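You operate a simulated robot arm through the tools that you are given. There is no shell and no other tool. Be economical: measure what you need, move in short steps, check, and stop when the job is done.

The job below is to be done with a simulated two-armed robot. You get a single attempt, and the scene is never put back.

TASK
Put one of the black rings from the steel table on top of the small motor on the top of the low rack. Put one of the green rings from the steel table on the long table. Take the green tray and put it on the top of the ageing cabinet. Put the sign that says "faulty" from the low wall shelf on the top of the ageing cabinet and the sign labelled "free" on the right bench. Take the red block on the low wall shelf and put it away on the side table. Take the load card labelled "LOAD CARD 26" from the right bench and leave it on the brochure. Put the green block on the white sheet on the strapping bed. Do these in any order. Set down upright: sign.

Only the result counts: the job must be done as asked and must still hold three seconds after the hand-in. Knocking over, shifting, dropping, spilling or breaking anything else fails it. Flat cloth is picked up by pressing the open fingertips on it (5 to 10 N) and closing them slowly along it; thin cloth reads only 2 to 8 mm in the jaws.

THE ROBOT
Two 7-joint arms with two-finger parallel grippers on one trunk, on a base that drives. Base frame: it is fixed to the floor where the robot stands at the start and does not move with it; the origin is under the middle of the robot, x ahead of it, y to its left, z up; the surface under the hand at the start is at about z = 780. Units: mm, degrees, N and s.
The left shoulder is at the start at [70, 134, 1151], the right one opposite. With the tool pointing down near the work surface each hand reaches from about 100 to 640 mm from the robot's upright axis, wherever it stands, measured 20 degrees to its own side. Places, roughly: black ring (5x5x2 cm) [500, 0, 800]; brochure [-3250, 1250, 750]; green block [-1250, 750, 750]; green ring (5x5x2 cm) [500, -100, 800]; green tray (15x13x3 cm) [200, 1800, 900]; load card [-1750, 1250, 750]; long table [-2500, -2400, 800]; red block [0, 2000, 1000]; right bench [-2000, 1400, 800]; sheet [-1750, -2250, 750]; side table [-1100, 900, 800]; sign [0, 1750, 1000]; small motor [-1000, -2250, 750]; top of the ageing cabinet [800, 900, 1500]. Payload 1.57 kg a hand.
The tool frame of a hand sits at the grasp point between the pads (the TCP): z along the fingers, y along the line on which they close. The tips reach 30 mm beyond it. Largest opening 80 mm; finger width 17, thickness 12; the body of the gripper, 40 by 82 mm, starts 80 mm behind the TCP.
Orientation is that of the tool frame in the base frame, as a unit quaternion [x, y, z, w]. With the fingers straight down and closing along the base's y, the tool's x points along the base's -x, its y along +y and its z along -z.

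THE INTERFACE
- The arms move only by the tool jog_arm. It takes "left_deltas", "right_deltas" or both (then of equal length, played together; a hand with none holds still); each is a list of rows, each a list of 7 numbers: the shift along the base's x, y, z in mm, then the turn, a rotation vector about the base's x, y, z in rad, then the finger opening in mm, from 0 to 80. In form: [[tx, ty, tz, wx, wy, wz, grip], ...]. A call has 1 to 10 rows; each row shifts and turns the commanded pose from where the row before left it. Rows are played at 5 a second. More than 50 mm and 8.6 degrees between two rows, or a gripper value outside its range, and nothing of the call is played. Where a pose cannot be reached the arm comes as near as it can. A force on the tool above 40 N (or 10 N above the force at the start of the call, whichever is more), or a blocked arm, ends the call early, and 0.2 s more pass. The fingers move at their own pace (about 153 mm/s each) and stop on an object; they squeeze with about 32 N. The grip force told is the motor's: it shows also when the fingers shut on nothing. Time passes only in rows, and 0.2 s behind the last, so rows that do not move let the fingers close. The reply holds the time, the measured pose of the TCP, the force on the tool along the base axes, the opening and the grip force, in the units named above and with some noise, with the torque about the TCP (base axes, N m) and any sound that the robot's microphone picked up, and new pictures: "show" is both (left out), scene, wrist or none (wrist: the cameras of the hands that moved).
- Cameras (640 x 400 px; columns grow to the right, rows downward): "scene" is now at [132.5, 41, 1393.1]; the picture's right is [0.46, -0.89, 0.00], its down [-0.40, -0.21, -0.89] and it looks along [0.79, 0.41, -0.45] (base axes); focal length 214 px, centre (320, 200). "left" rides on the left gripper at [72, 7, -122] in its tool frame; the picture's right is [-0.09, 1.00, 0.00], its down [-0.84, -0.08, -0.54] and it looks along [-0.54, -0.05, 0.84] (tool axes); focal length 238 px, centre (320, 200). "right" rides on the right gripper at [72, -7, -122] in its tool frame; the picture's right is [0.09, 1.00, 0.00], its down [-0.84, 0.08, -0.54] and it looks along [-0.54, 0.05, 0.84] (tool axes); focal length 238 px, centre (320, 200). There is no depth. A picture from a camera that has moved, and an enlarged one, comes with that camera's place and axes in the base frame and with its lens.
- raise_lower(by): slides the trunk up (or, below 0, down) by that many mm; the arms and the scene camera ride with it, the base frame stays. It gives what a move gives, with no picture.
- base_move(legs): drives the robot by 1 to 6 legs, each [ahead, left, turn to the left] in mm, mm and degrees, along the robot's own axes; the way and the turn of a leg run together, so that a leg with both is an arc; at most 1500 mm and 180 degrees a leg. The arms and the cameras ride along, it lands a little off, and it stops where it bumps. It gives what a move gives, and a new picture of the scene camera.
- turn_head(pan, tilt): turns the head with the scene camera to pan (to the left, within 86 degrees either way) and tilt (down, from -29 to 69), counted from straight ahead of the robot. It gives what a move gives, and a new picture of the scene camera.
- inspect(camera, box): a new picture of the part [left, top, right, bottom] of that camera's present view, enlarged. The clock stands still meanwhile.
- hand_in(): hands the job in; it is judged then, once.

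Go step by step. Nothing tells you exact positions but the pictures and the camera data: compare them with the known pose of the tool, close in by small moves and look again before you grip or let go. The budget is 483 turns and 360 pictures, counting those below and the enlarged ones. Unless the task says otherwise, let go and move clear before handing in, and close with one line.

The tools are called as a command line: name --argument value ..., lists and objects as JSON in quotes. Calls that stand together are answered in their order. jog_arm: Moves the arms, as the interface text tells. Its arguments: {"type":"object","properties":{"left_deltas":{"type":"array","items":{"type":"array","items":{"type":"number"}}},"right_deltas":{"type":"array","items":{"type":"array","items":{"type":"number"}}},"show":{"type":"string","enum":["both","scene","wrist","none"]}},"required":[]} The other tools are called the same way: raise_lower (by) slides the trunk up or down; base_move (legs) drives the base; turn_head (pan, tilt) turns the head that bears the scene camera; inspect (camera, box) takes an enlarged picture of a part of a camera's view; hand_in () hands the job in.

At the start:

```text
time: 0.0
left_eef_pos: [432.8, 322.7, 999.5]
left_orientation: [-0.001, 1.0, 0.0, -0.001]
left_ft_force: [-0.4, -0.2, 0.0]
left_moment: [0.01, -0.04, -0.02]
left_grip_width: 79.8
left_grip_force: 0.0
right_eef_pos: [432.5, -123.8, 999.5]
right_orientation: [0.001, 1.0, 0.0, 0.0]
right_ft_force: [-0.8, 0.0, -0.2]
right_moment: [-0.01, -0.01, 0.0]
right_grip_width: 80.0
right_grip_force: 0.0
trunk travel left (down, up): [-725.0, 215.0]
robot x, y, heading: [-1.2, -0.3, 0.0]
head pan, tilt: [27.4, 26.5]
```

scene: 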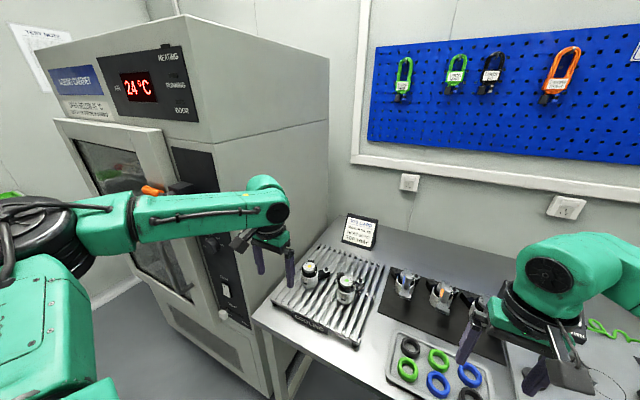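
right: 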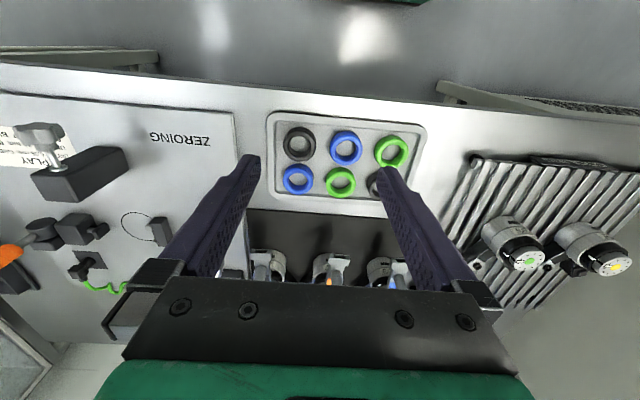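
left: 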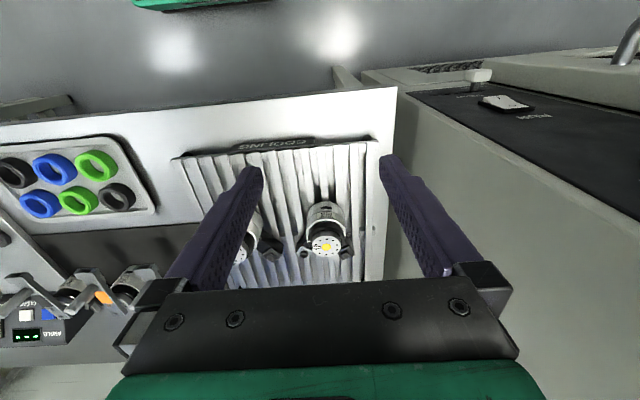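

I see the steel table with a tray of rings ahead and the ageing cabinet to the left. First I look around with the head to map the room.

turn_head --pan 86 --tilt 20

turn_head --pan -86 --tilt 20

turn_head --pan 0 --tilt 50

```text
time: 1.3
left_eef_pos: [432.2, 322.7, 999.7]
left_orientation: [0.001, 1.0, 0.0, 0.001]
left_ft_force: [0.2, 0.2, -0.3]
left_moment: [-0.01, 0.02, 0.01]
left_grip_width: 80.0
left_grip_force: 0.1
right_eef_pos: [431.4, -123.5, 1000.8]
right_orientation: [0.0, 1.0, 0.0, 0.001]
right_ft_force: [0.4, 0.1, 0.2]
right_moment: [0.03, 0.01, 0.0]
right_grip_width: 80.0
right_grip_force: 0.0
trunk travel left (down, up): [-725.0, 215.0]
robot x, y, heading: [0.6, 1.7, 0.1]
head pan, tilt: [85.9, 20.0]
camera scene: at [57.8, 91.6, 1403.6], right [1.0, -0.07, 0.0], down [-0.02, -0.34, -0.94], along [0.07, 0.94, -0.34], focal length 214 px, centre (320, 200)
```

scene: 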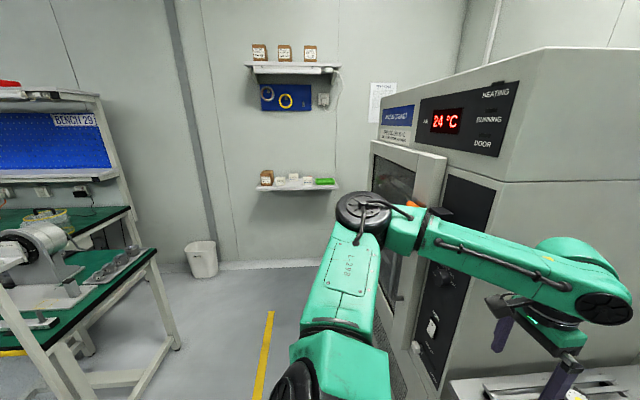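

```text
time: 3.9
left_eef_pos: [432.4, 323.4, 999.0]
left_orientation: [0.001, 1.0, -0.001, 0.0]
left_ft_force: [0.0, 0.7, 0.1]
left_moment: [0.02, -0.03, 0.0]
left_grip_width: 80.1
left_grip_force: 0.1
right_eef_pos: [432.1, -124.6, 999.5]
right_orientation: [0.001, 1.0, 0.0, 0.0]
right_ft_force: [-0.4, -0.5, 0.3]
right_moment: [-0.01, 0.01, -0.03]
right_grip_width: 79.9
right_grip_force: 0.1
trunk travel left (down, up): [-725.0, 215.0]
robot x, y, heading: [4.2, -1.2, 0.1]
head pan, tilt: [-85.9, 20.0]
camera scene: at [57.8, -94.1, 1403.6], right [-1.0, -0.07, 0.0], down [-0.02, 0.34, -0.94], along [0.07, -0.94, -0.34], focal length 214 px, centre (320, 200)
```

scene: 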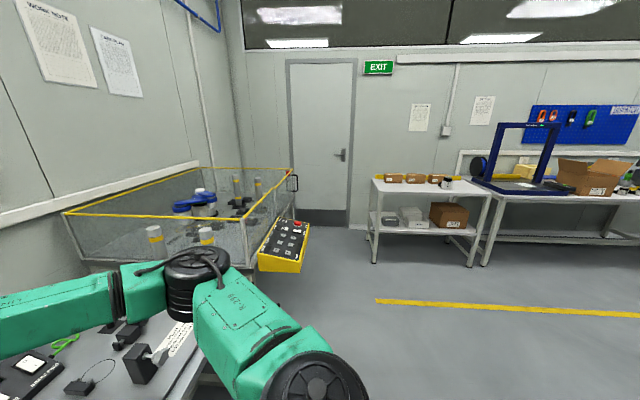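

```text
time: 5.5
left_eef_pos: [431.2, 324.3, 999.5]
left_orientation: [-0.001, 1.0, 0.0, 0.0]
left_ft_force: [0.7, 0.6, 0.2]
left_moment: [0.0, 0.02, -0.02]
left_grip_width: 80.0
left_grip_force: 0.0
right_eef_pos: [430.9, -124.2, 999.7]
right_orientation: [0.001, 1.0, 0.0, 0.0]
right_ft_force: [-0.6, -0.1, -0.3]
right_moment: [0.02, -0.01, 0.01]
right_grip_width: 79.9
right_grip_force: 0.0
trunk travel left (down, up): [-725.0, 215.0]
robot x, y, heading: [-3.1, -1.3, 0.1]
head pan, tilt: [0.0, 50.0]
camera scene: at [128.1, -1.3, 1358.1], right [0.0, -1.0, 0.0], down [-0.77, 0.0, -0.64], along [0.64, 0.0, -0.77], focal length 214 px, centre (320, 200)
```

scene: 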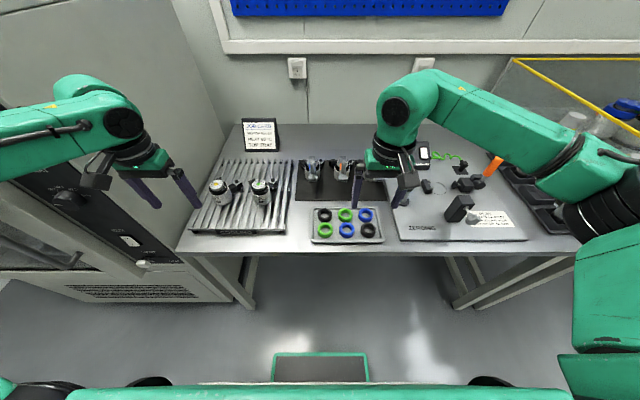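

The tray holds six rings: black front-right at about (476,-152) and green front-left at about (476,-19). I look closer with the wrist camera before moving.

inspect --camera "right" --box '[240, 90, 460, 228]'

inspect --camera "scene" --box '[290, 190, 410, 265]'

```text
2.90 times, centred on (350, 159) of right
camera zoom: at [361.3, -130.2, 1122.5], right [-0.09, 1.0, 0.0], down [0.84, 0.08, 0.54], along [0.54, 0.05, -0.84], focal length 691 px, centre (233, 319)
```

zoom: 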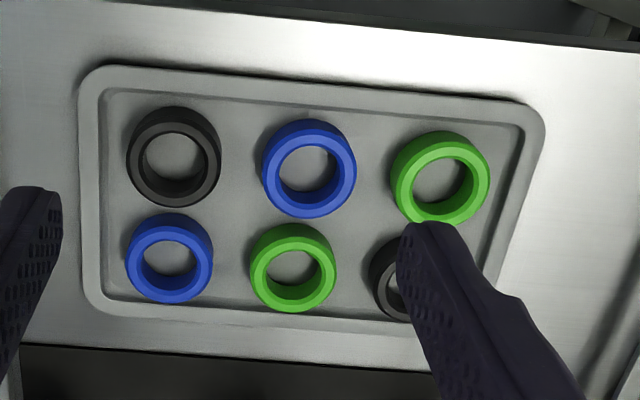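

```text
5.33 times, centred on (350, 228) of scene
camera zoom: at [128.1, -1.3, 1358.1], right [0.0, -1.0, 0.0], down [-0.77, 0.0, -0.64], along [0.64, 0.0, -0.77], focal length 1144 px, centre (160, 53)
```

zoom: 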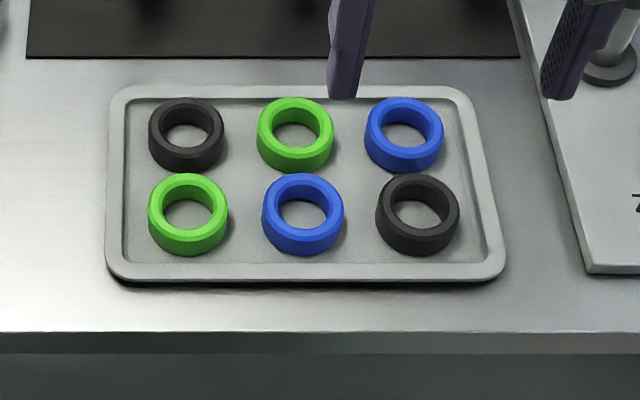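

Both rings will be gripped diagonally into the gaps between neighbours. I bring the left hand over the front-left green ring and move the right hand aside.

jog_arm --left_deltas '[[5.6, -42.6, -12, 0, 0, 0.0875, 62], [5.6, -42.6, -12, 0, 0, 0.0875, 62], [5.6, -42.6, -12, 0, 0, 0.0875, 62], [5.6, -42.6, -12, 0, 0, 0.0875, 62], [5.6, -42.6, -12, 0, 0, 0.0875, 62], [5.6, -42.6, -12, 0, 0, 0.0875, 62], [5.6, -42.6, -12, 0, 0, 0.0875, 62], [5.6, -42.6, -12, 0, 0, 0.0875, 62]]' --right_deltas '[[5.6, -30, 0, 0, 0, -0.0875, 62], [5.6, -30, 0, 0, 0, -0.0875, 62], [5.6, -30, 0, 0, 0, -0.0875, 62], [5.6, -30, 0, 0, 0, -0.0875, 62], [5.6, 0, 0, 0, 0, -0.0875, 62], [5.6, 0, 0, 0, 0, -0.0875, 62], [5.6, 0, 0, 0, 0, -0.0875, 62], [5.6, 0, 0, 0, 0, -0.0875, 62]]'

```text
time: 7.3
left_eef_pos: [421.5, 67.4, 934.2]
left_orientation: [-0.344, 0.939, 0.0, 0.0]
left_ft_force: [0.4, 0.0, -0.5]
left_moment: [0.02, 0.05, 0.02]
left_grip_width: 62.0
left_grip_force: 0.0
left hand out of reach, approached as far as the arm can: row 6, 7, 8
right_eef_pos: [476.9, -243.7, 998.9]
right_orientation: [0.344, 0.939, 0.0, 0.0]
right_ft_force: [0.5, 0.1, 0.9]
right_moment: [0.01, 0.03, 0.02]
right_grip_width: 61.9
right_grip_force: 0.0
trunk travel left (down, up): [-725.0, 215.0]
robot x, y, heading: [1.1, 0.4, 0.0]
head pan, tilt: [0.0, 50.0]
camera scene: at [128.8, -1.1, 1358.0], right [0.0, -1.0, 0.0], down [-0.77, 0.0, -0.64], along [0.64, 0.0, -0.77], focal length 214 px, centre (320, 200)
camera right: at [419.3, -202.5, 1122.0], right [0.57, 0.82, 0.0], down [0.69, -0.48, 0.54], along [0.44, -0.31, -0.84], focal length 238 px, centre (320, 200)
camera left: at [362.6, 26.9, 1055.5], right [-0.57, 0.82, 0.0], down [0.69, 0.48, 0.54], along [0.45, 0.31, -0.84], focal length 238 px, centre (320, 200)
```

scene: 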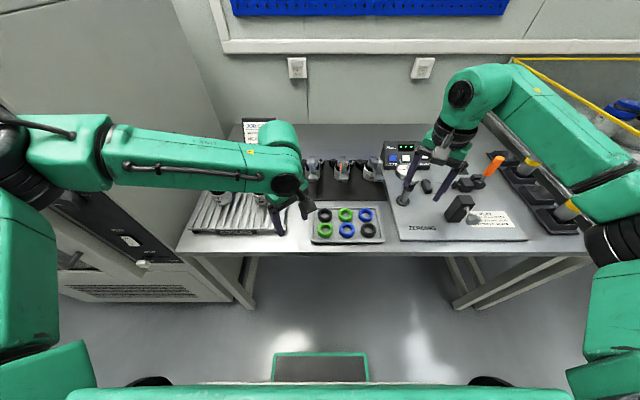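
right: 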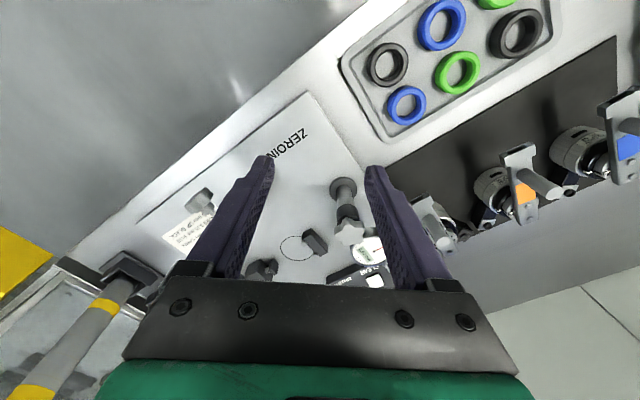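
left: 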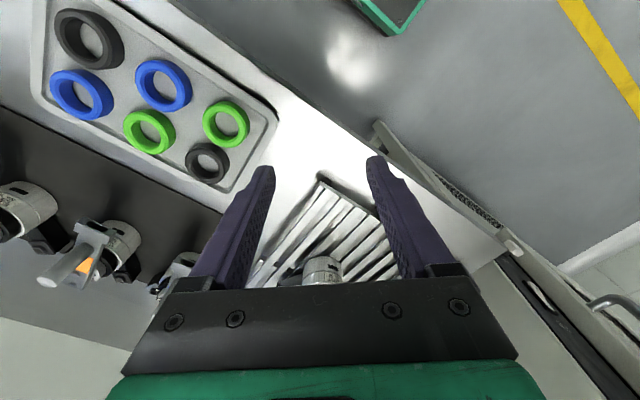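

The left arm can't cross that far, so I pull the right hand in and shift the base about 83 mm to the right.

jog_arm --right_deltas '[[0, 40, 0, 0, 0, 0, 62], [0, 40, 0, 0, 0, 0, 62]]' --show "none"

base_move --legs '[[0, -83, 0]]'

```text
time: 7.9
left_eef_pos: [421.1, 68.6, 934.7]
left_orientation: [-0.344, 0.939, -0.001, -0.001]
left_ft_force: [0.1, 0.0, 0.5]
left_moment: [0.01, 0.0, 0.03]
left_grip_width: 62.1
left_grip_force: 0.1
right_eef_pos: [477.4, -161.4, 999.1]
right_orientation: [0.344, 0.939, -0.001, 0.0]
right_ft_force: [0.6, 0.1, 0.6]
right_moment: [-0.03, 0.01, 0.0]
right_grip_width: 62.1
right_grip_force: 0.0
trunk travel left (down, up): [-725.0, 215.0]
robot x, y, heading: [-0.5, -0.8, 0.1]
head pan, tilt: [0.0, 50.0]
```

```text
time: 8.9
left_eef_pos: [422.1, -12.2, 933.5]
left_orientation: [-0.344, 0.939, 0.0, 0.0]
left_ft_force: [0.5, -0.3, 0.2]
left_moment: [-0.04, 0.01, 0.03]
left_grip_width: 62.0
left_grip_force: 0.0
right_eef_pos: [476.4, -244.3, 1000.4]
right_orientation: [0.343, 0.939, 0.0, 0.0]
right_ft_force: [0.7, -0.3, -0.1]
right_moment: [-0.01, 0.02, 0.0]
right_grip_width: 61.9
right_grip_force: 0.1
trunk travel left (down, up): [-725.0, 215.0]
robot x, y, heading: [1.9, -80.7, -0.2]
head pan, tilt: [0.0, 50.0]
camera scene: at [128.2, -81.5, 1358.0], right [0.0, -1.0, 0.0], down [-0.77, 0.0, -0.64], along [0.64, 0.0, -0.77], focal length 214 px, centre (320, 200)
```

scene: 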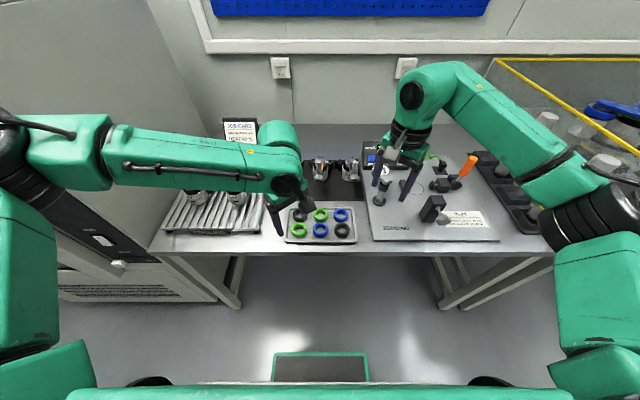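

Now I move the left hand over the green ring.

jog_arm --left_deltas '[[20, -2, 0, 0, 0, 0, 62], [20, -2, 0, 0, 0, 0, 62], [15, -2, 0, 0, 0, 0, 62]]'

```text
time: 9.8
left_eef_pos: [457.3, 6.2, 942.6]
left_orientation: [-0.344, 0.939, -0.002, 0.0]
left_ft_force: [-0.1, 0.2, -0.2]
left_moment: [0.01, 0.01, 0.0]
left_grip_width: 62.0
left_grip_force: 0.1
left hand out of reach, approached as far as the arm can: row 1, 2, 3
right_eef_pos: [476.4, -245.3, 1000.5]
right_orientation: [0.343, 0.939, 0.0, 0.0]
right_ft_force: [0.1, 0.1, -0.1]
right_moment: [0.01, -0.02, -0.01]
right_grip_width: 61.9
right_grip_force: 0.0
trunk travel left (down, up): [-725.0, 215.0]
robot x, y, heading: [2.6, -81.4, 0.0]
head pan, tilt: [0.0, 50.0]
camera scene: at [128.3, -83.8, 1358.0], right [0.0, -1.0, 0.0], down [-0.77, 0.0, -0.64], along [0.64, 0.0, -0.77], focal length 214 px, centre (320, 200)
camera left: at [397.6, -34.5, 1064.8], right [-0.57, 0.82, 0.0], down [0.69, 0.48, 0.54], along [0.45, 0.31, -0.84], focal length 238 px, centre (320, 200)
```

scene: 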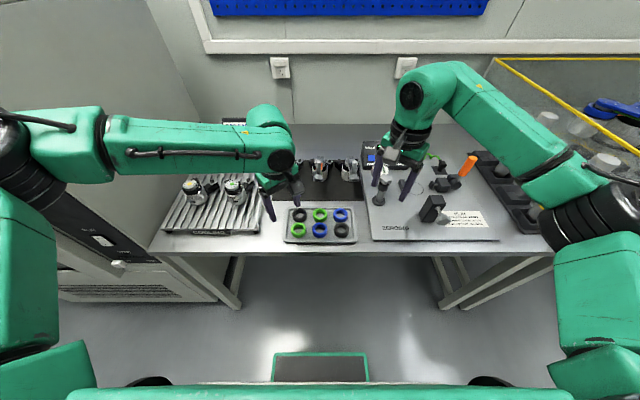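
left: 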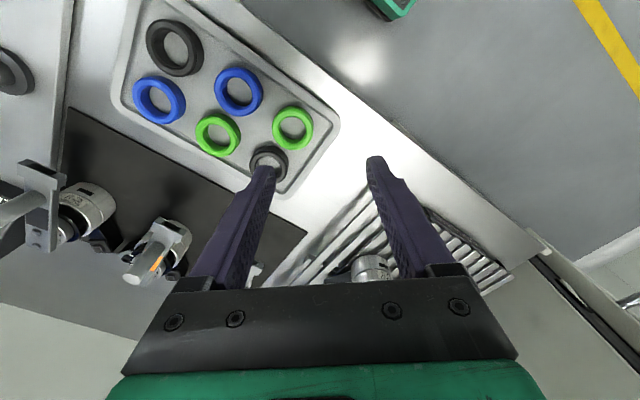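

The commanded pose has probably run ahead of the arm; I walk it back to test.

jog_arm --left_deltas '[[-20, 30, 0, 0, 0, 0, 62], [-20, 30, 0, 0, 0, 0, 62], [-15, 30, 0, 0, 0, 0, 62]]' --show "none"

```text
time: 10.6
left_eef_pos: [401.3, 96.9, 944.2]
left_orientation: [-0.344, 0.939, -0.002, 0.0]
left_ft_force: [0.5, -1.4, -0.1]
left_moment: [-0.01, -0.01, -0.01]
left_grip_width: 61.8
left_grip_force: 0.0
right_eef_pos: [474.9, -245.3, 1000.5]
right_orientation: [0.342, 0.94, -0.001, 0.001]
right_ft_force: [0.0, -0.1, 0.6]
right_moment: [0.01, -0.03, 0.0]
right_grip_width: 62.3
right_grip_force: 0.1
trunk travel left (down, up): [-725.0, 215.0]
robot x, y, heading: [-2.0, -81.9, -0.1]
head pan, tilt: [0.0, 50.0]
```

The command restarts from the measured pose, so this is a real reach limit with that wrist angle. The opposite diagonal is also free of neighbours, so I turn the left hand the other way.

jog_arm --left_deltas '[[0, 0, 0, 0, 0, -0.14, 62], [0, 0, 0, 0, 0, -0.14, 62], [0, 0, 0, 0, 0, -0.14, 62], [0, 0, 0, 0, 0, -0.14, 62], [0, 0, 0, 0, 0, -0.14, 62], [15, -23, -10, 0, 0, -0.14, 62], [15, -23, -10, 0, 0, -0.14, 62], [15, -23, -10, 0, 0, -0.14, 62], [15, -23, -10, 0, 0, -0.14, 62], [15, -23, -10, 0, 0, -0.14, 62]]'

```text
time: 12.8
left_eef_pos: [450.3, 15.4, 909.9]
left_orientation: [0.344, 0.939, -0.002, 0.001]
left_ft_force: [-0.5, -0.6, -0.1]
left_moment: [0.0, -0.06, 0.0]
left_grip_width: 61.9
left_grip_force: 0.1
left hand out of reach, approached as far as the arm can: row 9, 10
right_eef_pos: [475.0, -245.8, 999.6]
right_orientation: [0.343, 0.939, 0.001, 0.001]
right_ft_force: [1.0, -0.6, 0.0]
right_moment: [0.02, 0.0, 0.02]
right_grip_width: 62.2
right_grip_force: 0.0
trunk travel left (down, up): [-725.0, 215.0]
robot x, y, heading: [-1.1, -84.2, -0.1]
head pan, tilt: [0.0, 50.0]
camera scene: at [127.3, -83.4, 1358.1], right [0.0, -1.0, 0.0], down [-0.77, 0.0, -0.64], along [0.64, 0.0, -0.77], focal length 214 px, centre (320, 200)
camera left: at [399.6, 67.7, 1031.1], right [0.71, 0.7, 0.0], down [0.59, -0.6, 0.54], along [0.38, -0.39, -0.84], focal length 238 px, centre (320, 200)
```

scene: 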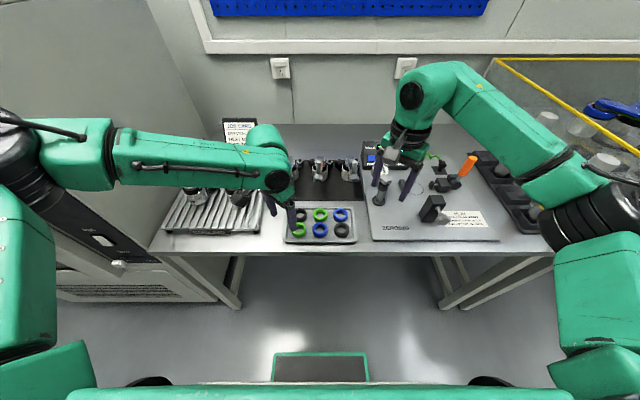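
left: 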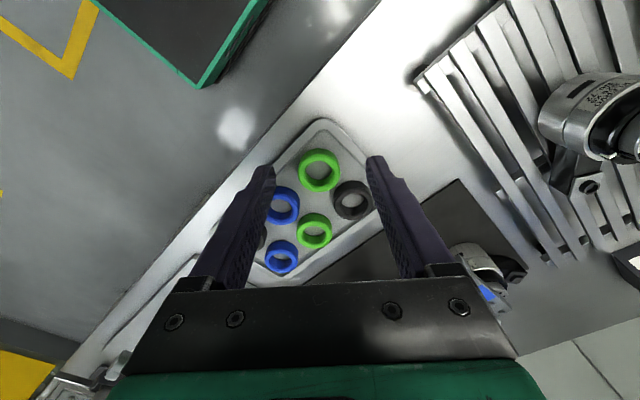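

The left arm needs the work further to its own side, so I shift the base another 105 mm right; the tank is well clear of the right elbow.

base_move --legs '[[0, -110, 0]]'

jog_arm --left_deltas '[[5, 17, 0, 0, 0, 0, 62], [5, 17, 0, 0, 0, 0, 62], [5, 17, 0, 0, 0, 0, 62], [6, 17, 0, 0, 0, 0, 62], [6, 10, 0, 0, 0, 0, 62]]'

```text
time: 13.9
left_eef_pos: [451.1, -93.4, 910.0]
left_orientation: [0.342, 0.94, -0.002, 0.0]
left_ft_force: [0.4, -0.1, -0.1]
left_moment: [-0.01, 0.01, 0.0]
left_grip_width: 61.9
left_grip_force: 0.0
right_eef_pos: [476.8, -354.1, 999.3]
right_orientation: [0.343, 0.939, 0.0, 0.001]
right_ft_force: [-0.5, 0.8, -1.2]
right_moment: [-0.01, 0.01, -0.03]
right_grip_width: 61.9
right_grip_force: 0.0
trunk travel left (down, up): [-725.0, 215.0]
robot x, y, heading: [1.0, -189.4, -0.2]
head pan, tilt: [0.0, 50.0]
camera scene: at [128.1, -192.1, 1358.0], right [0.0, -1.0, 0.0], down [-0.77, 0.0, -0.64], along [0.64, 0.0, -0.77], focal length 214 px, centre (320, 200)
```

scene: 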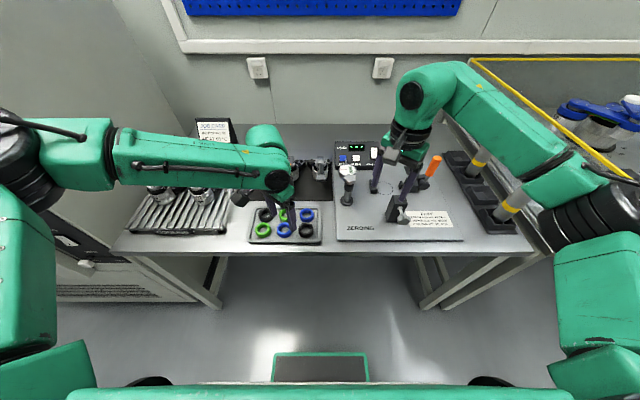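

```text
time: 15.1
left_eef_pos: [478.6, -15.8, 908.3]
left_orientation: [0.342, 0.94, 0.0, 0.001]
left_ft_force: [0.4, 0.0, -0.9]
left_moment: [-0.03, -0.03, 0.02]
left_grip_width: 61.8
left_grip_force: 0.0
right_eef_pos: [475.6, -354.3, 1000.0]
right_orientation: [0.342, 0.94, 0.0, 0.0]
right_ft_force: [-0.8, -0.1, 0.4]
right_moment: [0.03, -0.02, 0.02]
right_grip_width: 62.2
right_grip_force: 0.1
trunk travel left (down, up): [-725.0, 215.0]
robot x, y, heading: [-1.3, -188.7, -0.4]
head pan, tilt: [0.0, 50.0]
camera scene: at [128.4, -193.4, 1358.0], right [0.0, -1.0, 0.0], down [-0.77, 0.0, -0.64], along [0.64, 0.0, -0.77], focal length 214 px, centre (320, 200)
camera left: at [427.5, 36.3, 1030.5], right [0.71, 0.7, 0.0], down [0.59, -0.6, 0.54], along [0.38, -0.39, -0.84], focal length 238 px, centre (320, 200)
```

scene: 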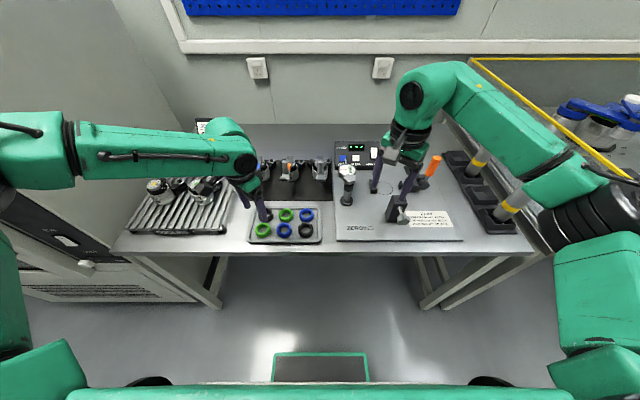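
left: 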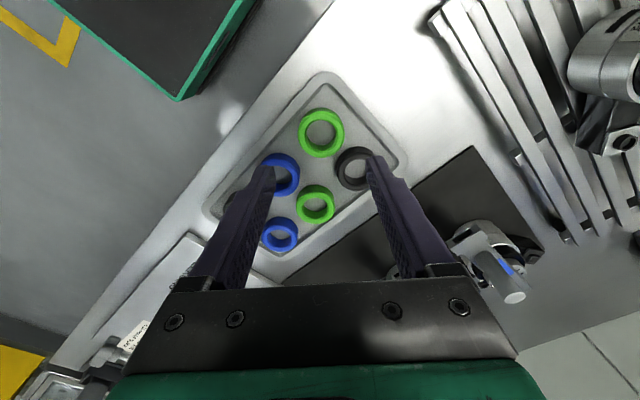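

The ring sits about (475,-12). I descend part-way and recheck.

jog_arm --left_deltas '[[-1.5, 2, -19, 0, 0, 0, 62], [-1.5, 2, -19, 0, 0, 0, 62], [0, 0, -19, 0, 0, 0, 62]]' --show "wrist"

```text
time: 15.9
left_eef_pos: [474.4, -12.7, 851.5]
left_orientation: [0.342, 0.94, 0.0, 0.001]
left_ft_force: [-0.1, -0.5, 0.5]
left_moment: [-0.01, 0.01, 0.02]
left_grip_width: 61.9
left_grip_force: 0.1
right_eef_pos: [477.0, -355.6, 1000.2]
right_orientation: [0.343, 0.939, 0.0, 0.0]
right_ft_force: [-0.4, -0.7, -0.1]
right_moment: [0.04, 0.01, 0.02]
right_grip_width: 61.9
right_grip_force: 0.1
trunk travel left (down, up): [-725.0, 215.0]
robot x, y, heading: [0.2, -192.2, 0.2]
head pan, tilt: [0.0, 50.0]
camera left: at [424.4, 39.7, 973.3], right [0.71, 0.7, 0.0], down [0.59, -0.6, 0.54], along [0.38, -0.39, -0.84], focal length 238 px, centre (320, 200)
```

left: 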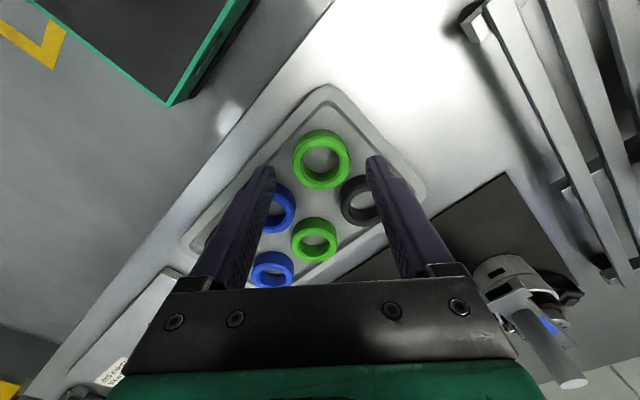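

Aligned. I descend to grip height and close.

jog_arm --left_deltas '[[0, 0, -10, 0, 0, 0, 62], [0, 0, -10, 0, 0, 0, 62], [0, 0, -8, 0, 0, 0, 62], [0, 0, 0, 0, 0, 0, 30], [0, 0, 0, 0, 0, 0, 30]]' --show "wrist"

```text
time: 17.1
left_eef_pos: [470.6, -9.2, 827.6]
left_orientation: [0.343, 0.939, -0.002, 0.001]
left_ft_force: [-1.5, 0.7, 0.3]
left_moment: [0.02, -0.01, 0.0]
left_grip_width: 43.2
left_grip_force: 31.6
left hand out of reach, approached as far as the arm can: row 3
right_eef_pos: [476.2, -355.6, 1000.4]
right_orientation: [0.344, 0.939, 0.0, 0.001]
right_ft_force: [0.6, 0.5, 1.3]
right_moment: [0.01, 0.0, 0.01]
right_grip_width: 62.0
right_grip_force: 0.0
trunk travel left (down, up): [-725.0, 215.0]
robot x, y, heading: [0.9, -191.8, -0.1]
head pan, tilt: [0.0, 50.0]
camera left: at [419.8, 42.9, 949.1], right [0.71, 0.7, 0.0], down [0.59, -0.6, 0.54], along [0.38, -0.39, -0.84], focal length 238 px, centre (320, 200)
```

left: 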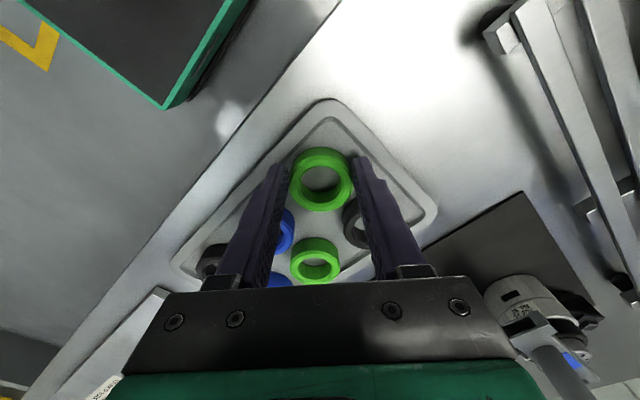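

Gripped at 43 mm. I lift gently and look.

jog_arm --left_deltas '[[0, 0, 10, 0, 0, 0, 30], [0, 0, 20, 0, 0, 0, 30], [0, 0, 30, 0, 0, 0, 30]]' --show "wrist"

```text
time: 17.9
left_eef_pos: [470.1, -9.9, 887.5]
left_orientation: [0.342, 0.94, -0.001, 0.001]
left_ft_force: [-0.5, 0.4, 0.0]
left_moment: [-0.05, -0.04, -0.01]
left_grip_width: 43.1
left_grip_force: 31.6
right_eef_pos: [474.8, -354.6, 1000.5]
right_orientation: [0.343, 0.939, 0.0, 0.001]
right_ft_force: [-0.9, 0.7, 0.6]
right_moment: [-0.02, 0.0, 0.02]
right_grip_width: 61.8
right_grip_force: 0.1
trunk travel left (down, up): [-725.0, 215.0]
robot x, y, heading: [-4.1, -193.1, -0.1]
head pan, tilt: [0.0, 50.0]
camera left: at [418.9, 42.9, 1009.7], right [0.71, 0.7, 0.0], down [0.59, -0.6, 0.54], along [0.38, -0.39, -0.84], focal length 238 px, centre (320, 200)
```

left: 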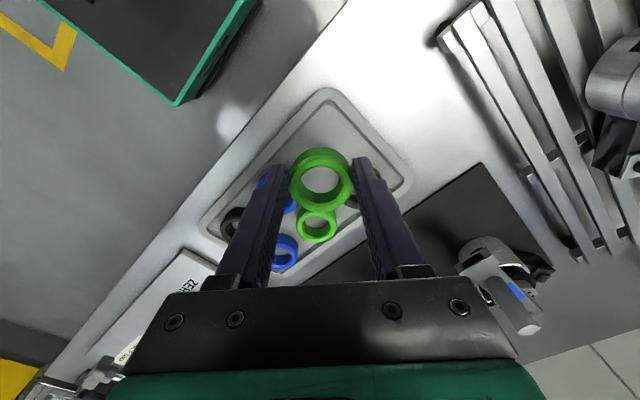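

The green ring is held. I raise the left hand, then shift the base left and slightly forward for the right hand to take the black ring.

jog_arm --left_deltas '[[-15, 0, 40, 0, 0, 0, 30], [-15, 0, 40, 0, 0, 0, 30], [-15, 0, 40, 0, 0, 0, 30]]' --right_deltas '[[-15, 0, 0, 0, 0, 0, 62], [-15, 0, 0, 0, 0, 0, 62], [-15, 0, 0, 0, 0, 0, 62]]' --show "none"

base_move --legs '[[0, 205, 0], [40, 0, 0]]'

```text
time: 18.7
left_eef_pos: [425.1, -9.3, 1008.6]
left_orientation: [0.342, 0.94, 0.0, 0.001]
left_ft_force: [-0.2, 0.3, -0.2]
left_moment: [0.0, -0.03, -0.01]
left_grip_width: 42.8
left_grip_force: 32.1
right_eef_pos: [429.7, -356.1, 1001.0]
right_orientation: [0.343, 0.94, 0.002, 0.001]
right_ft_force: [0.3, 0.4, 0.1]
right_moment: [0.01, 0.0, 0.0]
right_grip_width: 62.0
right_grip_force: 0.0
trunk travel left (down, up): [-725.0, 215.0]
robot x, y, heading: [0.2, -191.5, -0.0]
head pan, tilt: [0.0, 50.0]
```

```text
time: 20.9
left_eef_pos: [461.9, 197.3, 1010.8]
left_orientation: [0.342, 0.94, 0.001, 0.002]
left_ft_force: [0.2, -0.8, 0.1]
left_moment: [0.02, -0.04, 0.0]
left_grip_width: 43.2
left_grip_force: 32.0
right_eef_pos: [466.7, -147.8, 1001.4]
right_orientation: [0.342, 0.94, 0.001, 0.003]
right_ft_force: [-0.7, 0.0, 0.9]
right_moment: [-0.04, -0.02, -0.01]
right_grip_width: 62.0
right_grip_force: 0.0
trunk travel left (down, up): [-725.0, 215.0]
robot x, y, heading: [36.6, 16.1, -0.0]
head pan, tilt: [0.0, 50.0]
camera scene: at [162.0, 12.5, 1358.7], right [0.0, -1.0, 0.0], down [-0.76, 0.0, -0.65], along [0.65, 0.0, -0.76], focal length 214 px, centre (320, 200)
```

scene: 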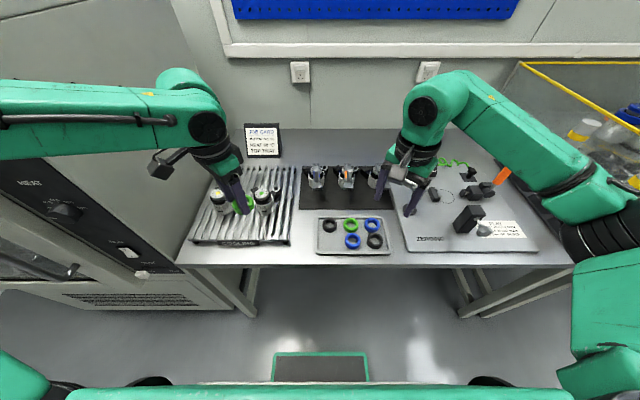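

I lower the right hand over the black ring.

jog_arm --right_deltas '[[2, 1, -30, 0, 0, 0, 62], [2, 1, -30, 0, 0, 0, 62], [2, 1, -30, 0, 0, 0, 62], [2, 1, -30, 0, 0, 0, 62], [0, 1, -28, 0, 0, 0, 62]]' --show "wrist"

```text
time: 22.1
left_eef_pos: [464.5, 197.6, 1008.8]
left_orientation: [0.342, 0.94, -0.001, -0.001]
left_ft_force: [-0.3, -0.7, -0.5]
left_moment: [-0.03, -0.01, 0.01]
left_grip_width: 43.1
left_grip_force: 31.9
right_eef_pos: [478.4, -143.1, 851.4]
right_orientation: [0.342, 0.94, -0.001, 0.0]
right_ft_force: [-0.2, -0.5, 0.0]
right_moment: [0.03, 0.0, 0.03]
right_grip_width: 61.8
right_grip_force: 0.1
trunk travel left (down, up): [-725.0, 215.0]
robot x, y, heading: [38.5, 19.1, 0.0]
head pan, tilt: [0.0, 50.0]
camera right: at [420.7, -101.1, 974.2], right [0.57, 0.82, 0.0], down [0.69, -0.48, 0.54], along [0.45, -0.31, -0.84], focal length 238 px, centre (320, 200)
```

right: 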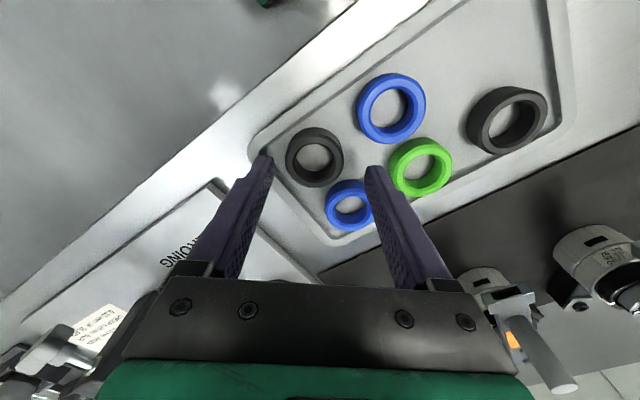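

Nearly centred; small correction, down and close.

jog_arm --right_deltas '[[-3, -2, -9, 0, 0, 0, 62], [0, 0, -10, 0, 0, 0, 62], [0, 0, -8, 0, 0, 0, 62], [0, 0, 0, 0, 0, 0, 30], [0, 0, 0, 0, 0, 0, 30]]' --show "wrist"

```text
time: 23.2
left_eef_pos: [466.2, 197.5, 1008.5]
left_orientation: [0.342, 0.94, -0.001, 0.001]
left_ft_force: [0.8, 0.2, 0.1]
left_moment: [0.03, 0.0, 0.03]
left_grip_width: 43.1
left_grip_force: 32.3
right_eef_pos: [476.3, -144.3, 824.5]
right_orientation: [0.343, 0.939, 0.0, 0.0]
right_ft_force: [0.9, 0.2, -0.2]
right_moment: [-0.02, -0.02, -0.02]
right_grip_width: 43.8
right_grip_force: 32.1
trunk travel left (down, up): [-725.0, 215.0]
robot x, y, heading: [36.3, 15.3, 0.3]
head pan, tilt: [0.0, 50.0]
camera right: at [417.7, -103.9, 947.4], right [0.57, 0.82, 0.0], down [0.69, -0.48, 0.54], along [0.45, -0.31, -0.84], focal length 238 px, centre (320, 200)
```

right: 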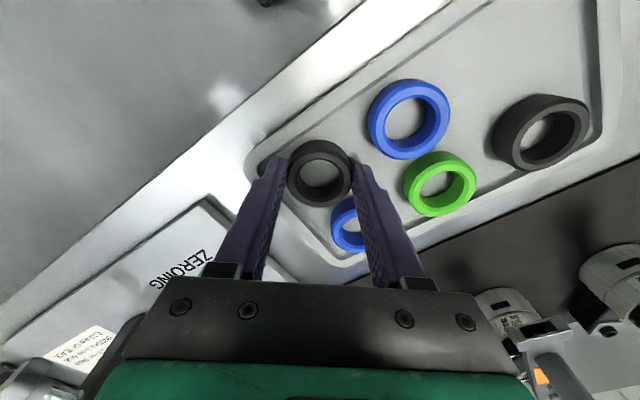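

Lift the black ring.

jog_arm --right_deltas '[[0, 0, 15, 0, 0, 0, 30], [0, 0, 40, 0, 0, 0, 30], [0, 0, 45, 0, 0, 0, 30], [-20, 0, 45, 0, 0, 0, 30], [-30, 0, 30, 0, 0, 0, 30], [-30, 0, 0, 0, 0, 0, 30]]' --left_deltas '[[0, 0, 0, 0, 0, 0, 30], [0, 0, 0, 0, 0, 0, 30], [0, 0, 0, 0, 0, 0, 30], [-20, 0, 0, 0, 0, 0, 30], [-30, 0, 0, 0, 0, 0, 30], [-30, 0, 0, 0, 0, 0, 30]]' --show "wrist"

```text
time: 24.6
left_eef_pos: [384.9, 197.4, 1008.8]
left_orientation: [0.342, 0.94, -0.001, 0.002]
left_ft_force: [-0.3, 0.3, 0.7]
left_moment: [-0.01, -0.04, 0.01]
left_grip_width: 43.0
left_grip_force: 32.1
right_eef_pos: [394.2, -147.3, 1000.7]
right_orientation: [0.343, 0.939, 0.001, 0.001]
right_ft_force: [-0.6, 0.0, 0.4]
right_moment: [0.01, -0.03, -0.01]
right_grip_width: 43.9
right_grip_force: 32.2
trunk travel left (down, up): [-725.0, 215.0]
robot x, y, heading: [37.5, 15.7, 0.2]
head pan, tilt: [0.0, 50.0]
camera right: at [336.6, -105.1, 1123.5], right [0.57, 0.82, 0.0], down [0.69, -0.48, 0.54], along [0.45, -0.31, -0.84], focal length 238 px, centre (320, 200)
camera left: at [332.7, 250.3, 1129.8], right [0.71, 0.7, 0.0], down [0.59, -0.6, 0.54], along [0.38, -0.39, -0.84], focal length 238 px, centre (320, 200)
```

right: 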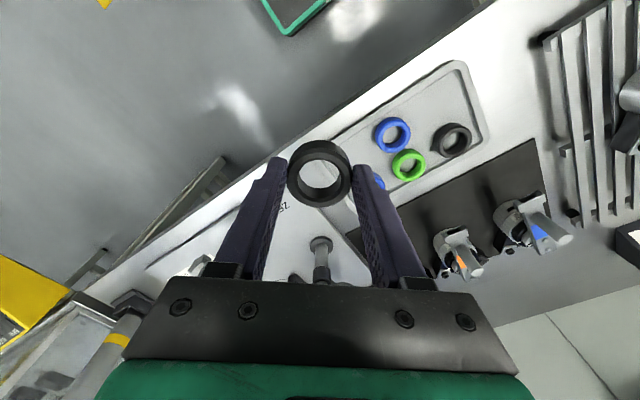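
left: 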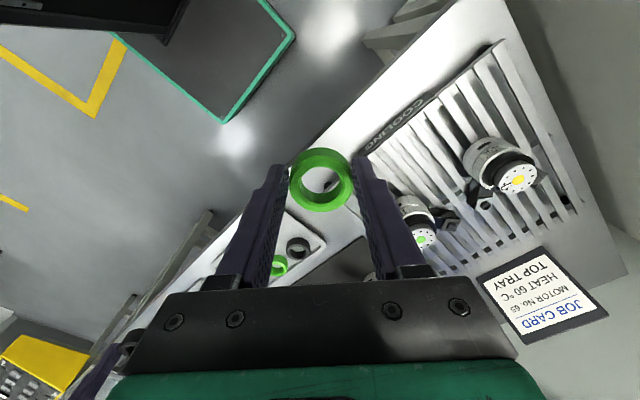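

Both rings are held. I back off the table, turn right and look at the low rack and long table side.

turn_head --pan 0 --tilt 25

base_move --legs '[[-400, 0, 0], [0, 0, -90]]'

```text
time: 25.5
left_eef_pos: [385.9, 197.9, 1007.9]
left_orientation: [0.342, 0.94, -0.002, 0.001]
left_ft_force: [-1.3, -0.4, -0.5]
left_moment: [-0.01, -0.03, 0.02]
left_grip_width: 43.0
left_grip_force: 32.1
right_eef_pos: [397.7, -145.0, 999.8]
right_orientation: [0.342, 0.94, 0.001, 0.0]
right_ft_force: [-0.2, 0.4, -0.2]
right_moment: [0.02, 0.02, -0.03]
right_grip_width: 44.3
right_grip_force: 32.1
trunk travel left (down, up): [-725.0, 215.0]
robot x, y, heading: [38.3, 10.7, 0.2]
head pan, tilt: [0.0, 25.0]
camera scene: at [182.9, 13.6, 1395.4], right [0.0, -1.0, 0.0], down [-0.42, 0.0, -0.91], along [0.91, 0.0, -0.42], focal length 214 px, centre (320, 200)
```

scene: 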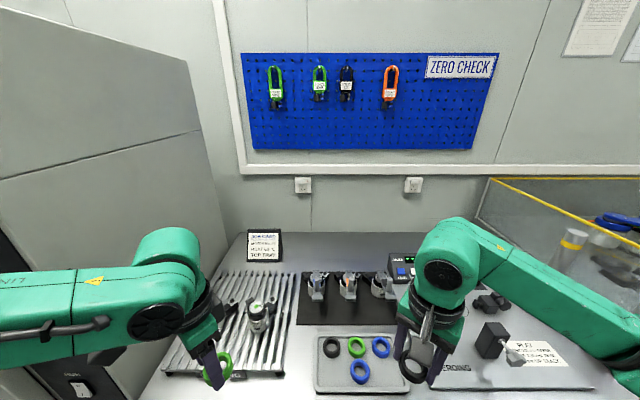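

```text
time: 31.9
left_eef_pos: [-180.8, -331.7, 1007.8]
left_orientation: [0.907, 0.422, -0.001, 0.0]
left_ft_force: [-0.8, 0.0, -0.2]
left_moment: [-0.04, 0.02, 0.03]
left_grip_width: 42.8
left_grip_force: 31.9
right_eef_pos: [-524.9, -342.9, 998.5]
right_orientation: [0.907, 0.421, 0.0, 0.0]
right_ft_force: [0.0, -0.4, -0.7]
right_moment: [0.04, -0.03, -0.01]
right_grip_width: 43.5
right_grip_force: 32.4
trunk travel left (down, up): [-725.0, 215.0]
robot x, y, heading: [-362.6, 13.1, -90.0]
head pan, tilt: [0.0, 25.0]
camera scene: at [-361.9, -129.0, 1395.5], right [-1.0, 0.0, 0.0], down [0.0, 0.42, -0.91], along [0.0, -0.91, -0.42], focal length 214 px, centre (320, 200)
```

scene: 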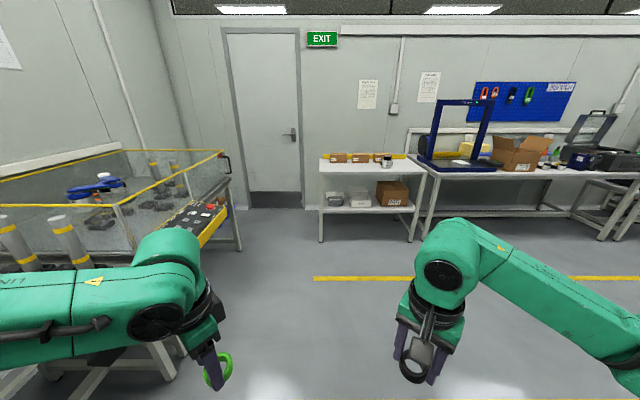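

The small motor is on the rack top at roughly (-1090,-2440). I drive closer.

base_move --legs '[[1250, -570, 0]]'

inspect --camera "scene" --box '[260, 100, 580, 300]'

```text
time: 38.7
left_eef_pos: [-739.5, -1574.8, 1008.0]
left_orientation: [0.904, 0.428, -0.001, -0.001]
left_ft_force: [-0.2, -0.2, -0.2]
left_moment: [-0.03, 0.02, 0.02]
left_grip_width: 43.0
left_grip_force: 31.8
right_eef_pos: [-1083.3, -1591.3, 999.6]
right_orientation: [0.904, 0.427, 0.001, 0.0]
right_ft_force: [0.2, 0.8, 0.1]
right_moment: [0.0, 0.05, 0.0]
right_grip_width: 43.4
right_grip_force: 31.7
trunk travel left (down, up): [-725.0, 215.0]
robot x, y, heading: [-929.7, -1233.7, -89.5]
head pan, tilt: [0.0, 25.0]
camera scene: at [-923.9, -1375.2, 1395.6], right [-1.0, -0.01, 0.0], down [-0.01, 0.42, -0.91], along [0.01, -0.91, -0.42], focal length 214 px, centre (320, 200)
```

scene: 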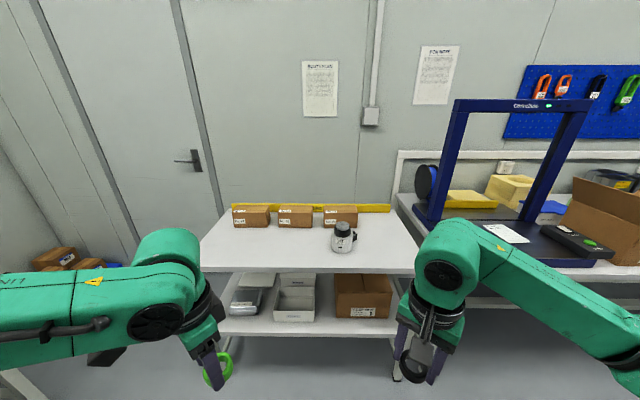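

```text
2.00 times, centred on (420, 200) of scene
camera zoom: at [-923.9, -1375.2, 1395.6], right [-1.0, -0.01, 0.0], down [-0.01, 0.42, -0.91], along [0.01, -0.91, -0.42], focal length 429 px, centre (120, 200)
```

zoom: 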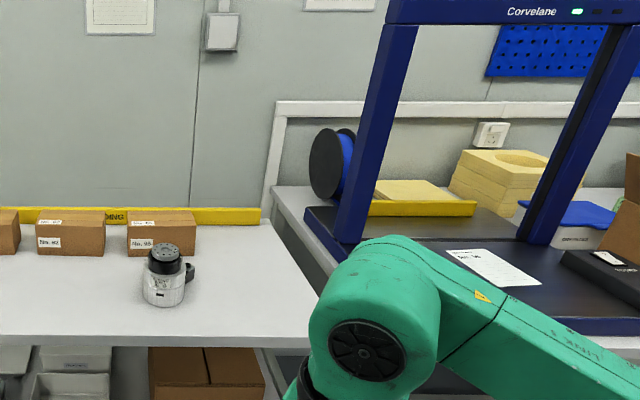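

Triangulating, the motor is near (-1000,-2110) with its middle near z≈885. I raise the trunk a little and move closer.

raise_lower --by 80

base_move --legs '[[370, 70, 0]]'

turn_head --pan -15 --tilt 45

```text
time: 39.9
left_eef_pos: [-740.3, -1576.2, 1087.3]
left_orientation: [0.904, 0.428, -0.001, -0.001]
left_ft_force: [-0.5, -0.6, -0.6]
left_moment: [0.03, -0.01, -0.01]
left_grip_width: 43.1
left_grip_force: 32.0
right_eef_pos: [-1084.0, -1590.9, 1079.9]
right_orientation: [0.904, 0.427, 0.0, 0.001]
right_ft_force: [0.0, -1.0, 0.1]
right_moment: [0.05, 0.02, 0.01]
right_grip_width: 43.3
right_grip_force: 31.7
trunk travel left (down, up): [-805.0, 135.0]
robot x, y, heading: [-925.0, -1232.7, -89.1]
head pan, tilt: [0.0, 25.0]
```

```text
time: 42.3
left_eef_pos: [-666.2, -1945.5, 1088.3]
left_orientation: [0.904, 0.427, 0.0, 0.0]
left_ft_force: [-0.1, -0.6, 0.2]
left_moment: [-0.01, -0.03, 0.02]
left_grip_width: 43.0
left_grip_force: 32.1
right_eef_pos: [-1011.6, -1960.9, 1080.3]
right_orientation: [0.904, 0.427, -0.001, 0.001]
right_ft_force: [0.1, 0.8, -0.8]
right_moment: [-0.02, -0.03, -0.02]
right_grip_width: 43.2
right_grip_force: 31.7
trunk travel left (down, up): [-805.0, 135.0]
robot x, y, heading: [-852.6, -1603.9, -89.5]
head pan, tilt: [0.0, 25.0]
camera scene: at [-851.0, -1744.8, 1475.7], right [-1.0, -0.01, 0.0], down [0.0, 0.42, -0.91], along [0.01, -0.91, -0.42], focal length 214 px, centre (320, 200)
```

scene: 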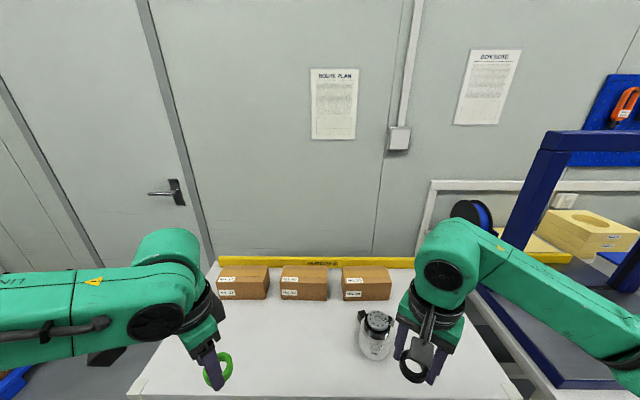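

```text
time: 43.1
left_eef_pos: [-666.5, -1948.0, 1087.1]
left_orientation: [0.905, 0.426, -0.001, 0.0]
left_ft_force: [1.0, -0.3, -0.3]
left_moment: [0.0, -0.03, 0.01]
left_grip_width: 42.7
left_grip_force: 32.3
right_eef_pos: [-1010.9, -1961.9, 1078.9]
right_orientation: [0.904, 0.427, 0.0, 0.0]
right_ft_force: [0.0, 0.7, 0.9]
right_moment: [0.0, 0.01, 0.01]
right_grip_width: 43.1
right_grip_force: 32.2
trunk travel left (down, up): [-805.0, 135.0]
robot x, y, heading: [-856.1, -1601.3, -89.4]
head pan, tilt: [-15.0, 45.0]
camera scene: at [-871.7, -1733.7, 1445.0], right [-0.97, 0.25, 0.0], down [0.18, 0.68, -0.71], along [-0.18, -0.69, -0.71], focal length 214 px, centre (320, 200)
```

scene: 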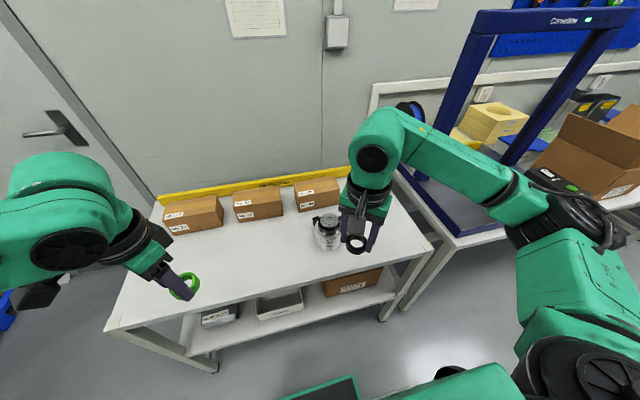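

inspect --camera "scene" --box '[280, 180, 400, 255]'

inspect --camera "right" --box '[0, 0, 640, 400]'

```text
5.33 times, centred on (340, 218) of scene
camera zoom: at [-871.7, -1733.7, 1445.0], right [-0.97, 0.25, 0.0], down [0.18, 0.68, -0.71], along [-0.18, -0.69, -0.71], focal length 1144 px, centre (213, 107)
```

zoom: 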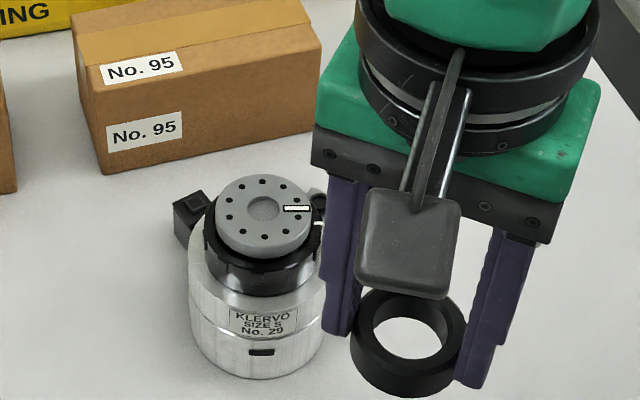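

```text
1.00 times, centred on (320, 200) of right (not enlarged: the box is as wide or as high as the picture)
camera zoom: at [-969.0, -1902.2, 1202.6], right [0.83, -0.56, 0.0], down [-0.47, -0.69, 0.54], along [-0.3, -0.45, -0.84], focal length 238 px, centre (320, 200)
```

zoom: 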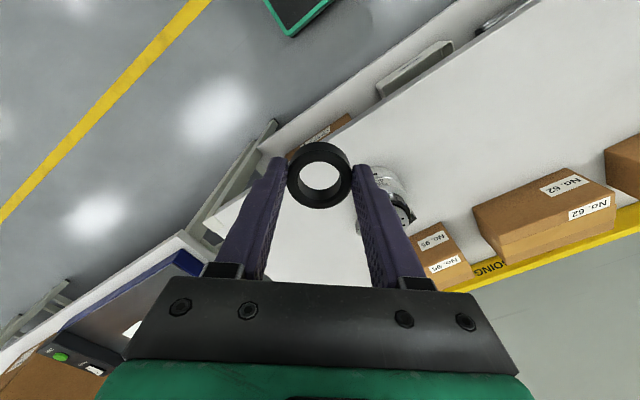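

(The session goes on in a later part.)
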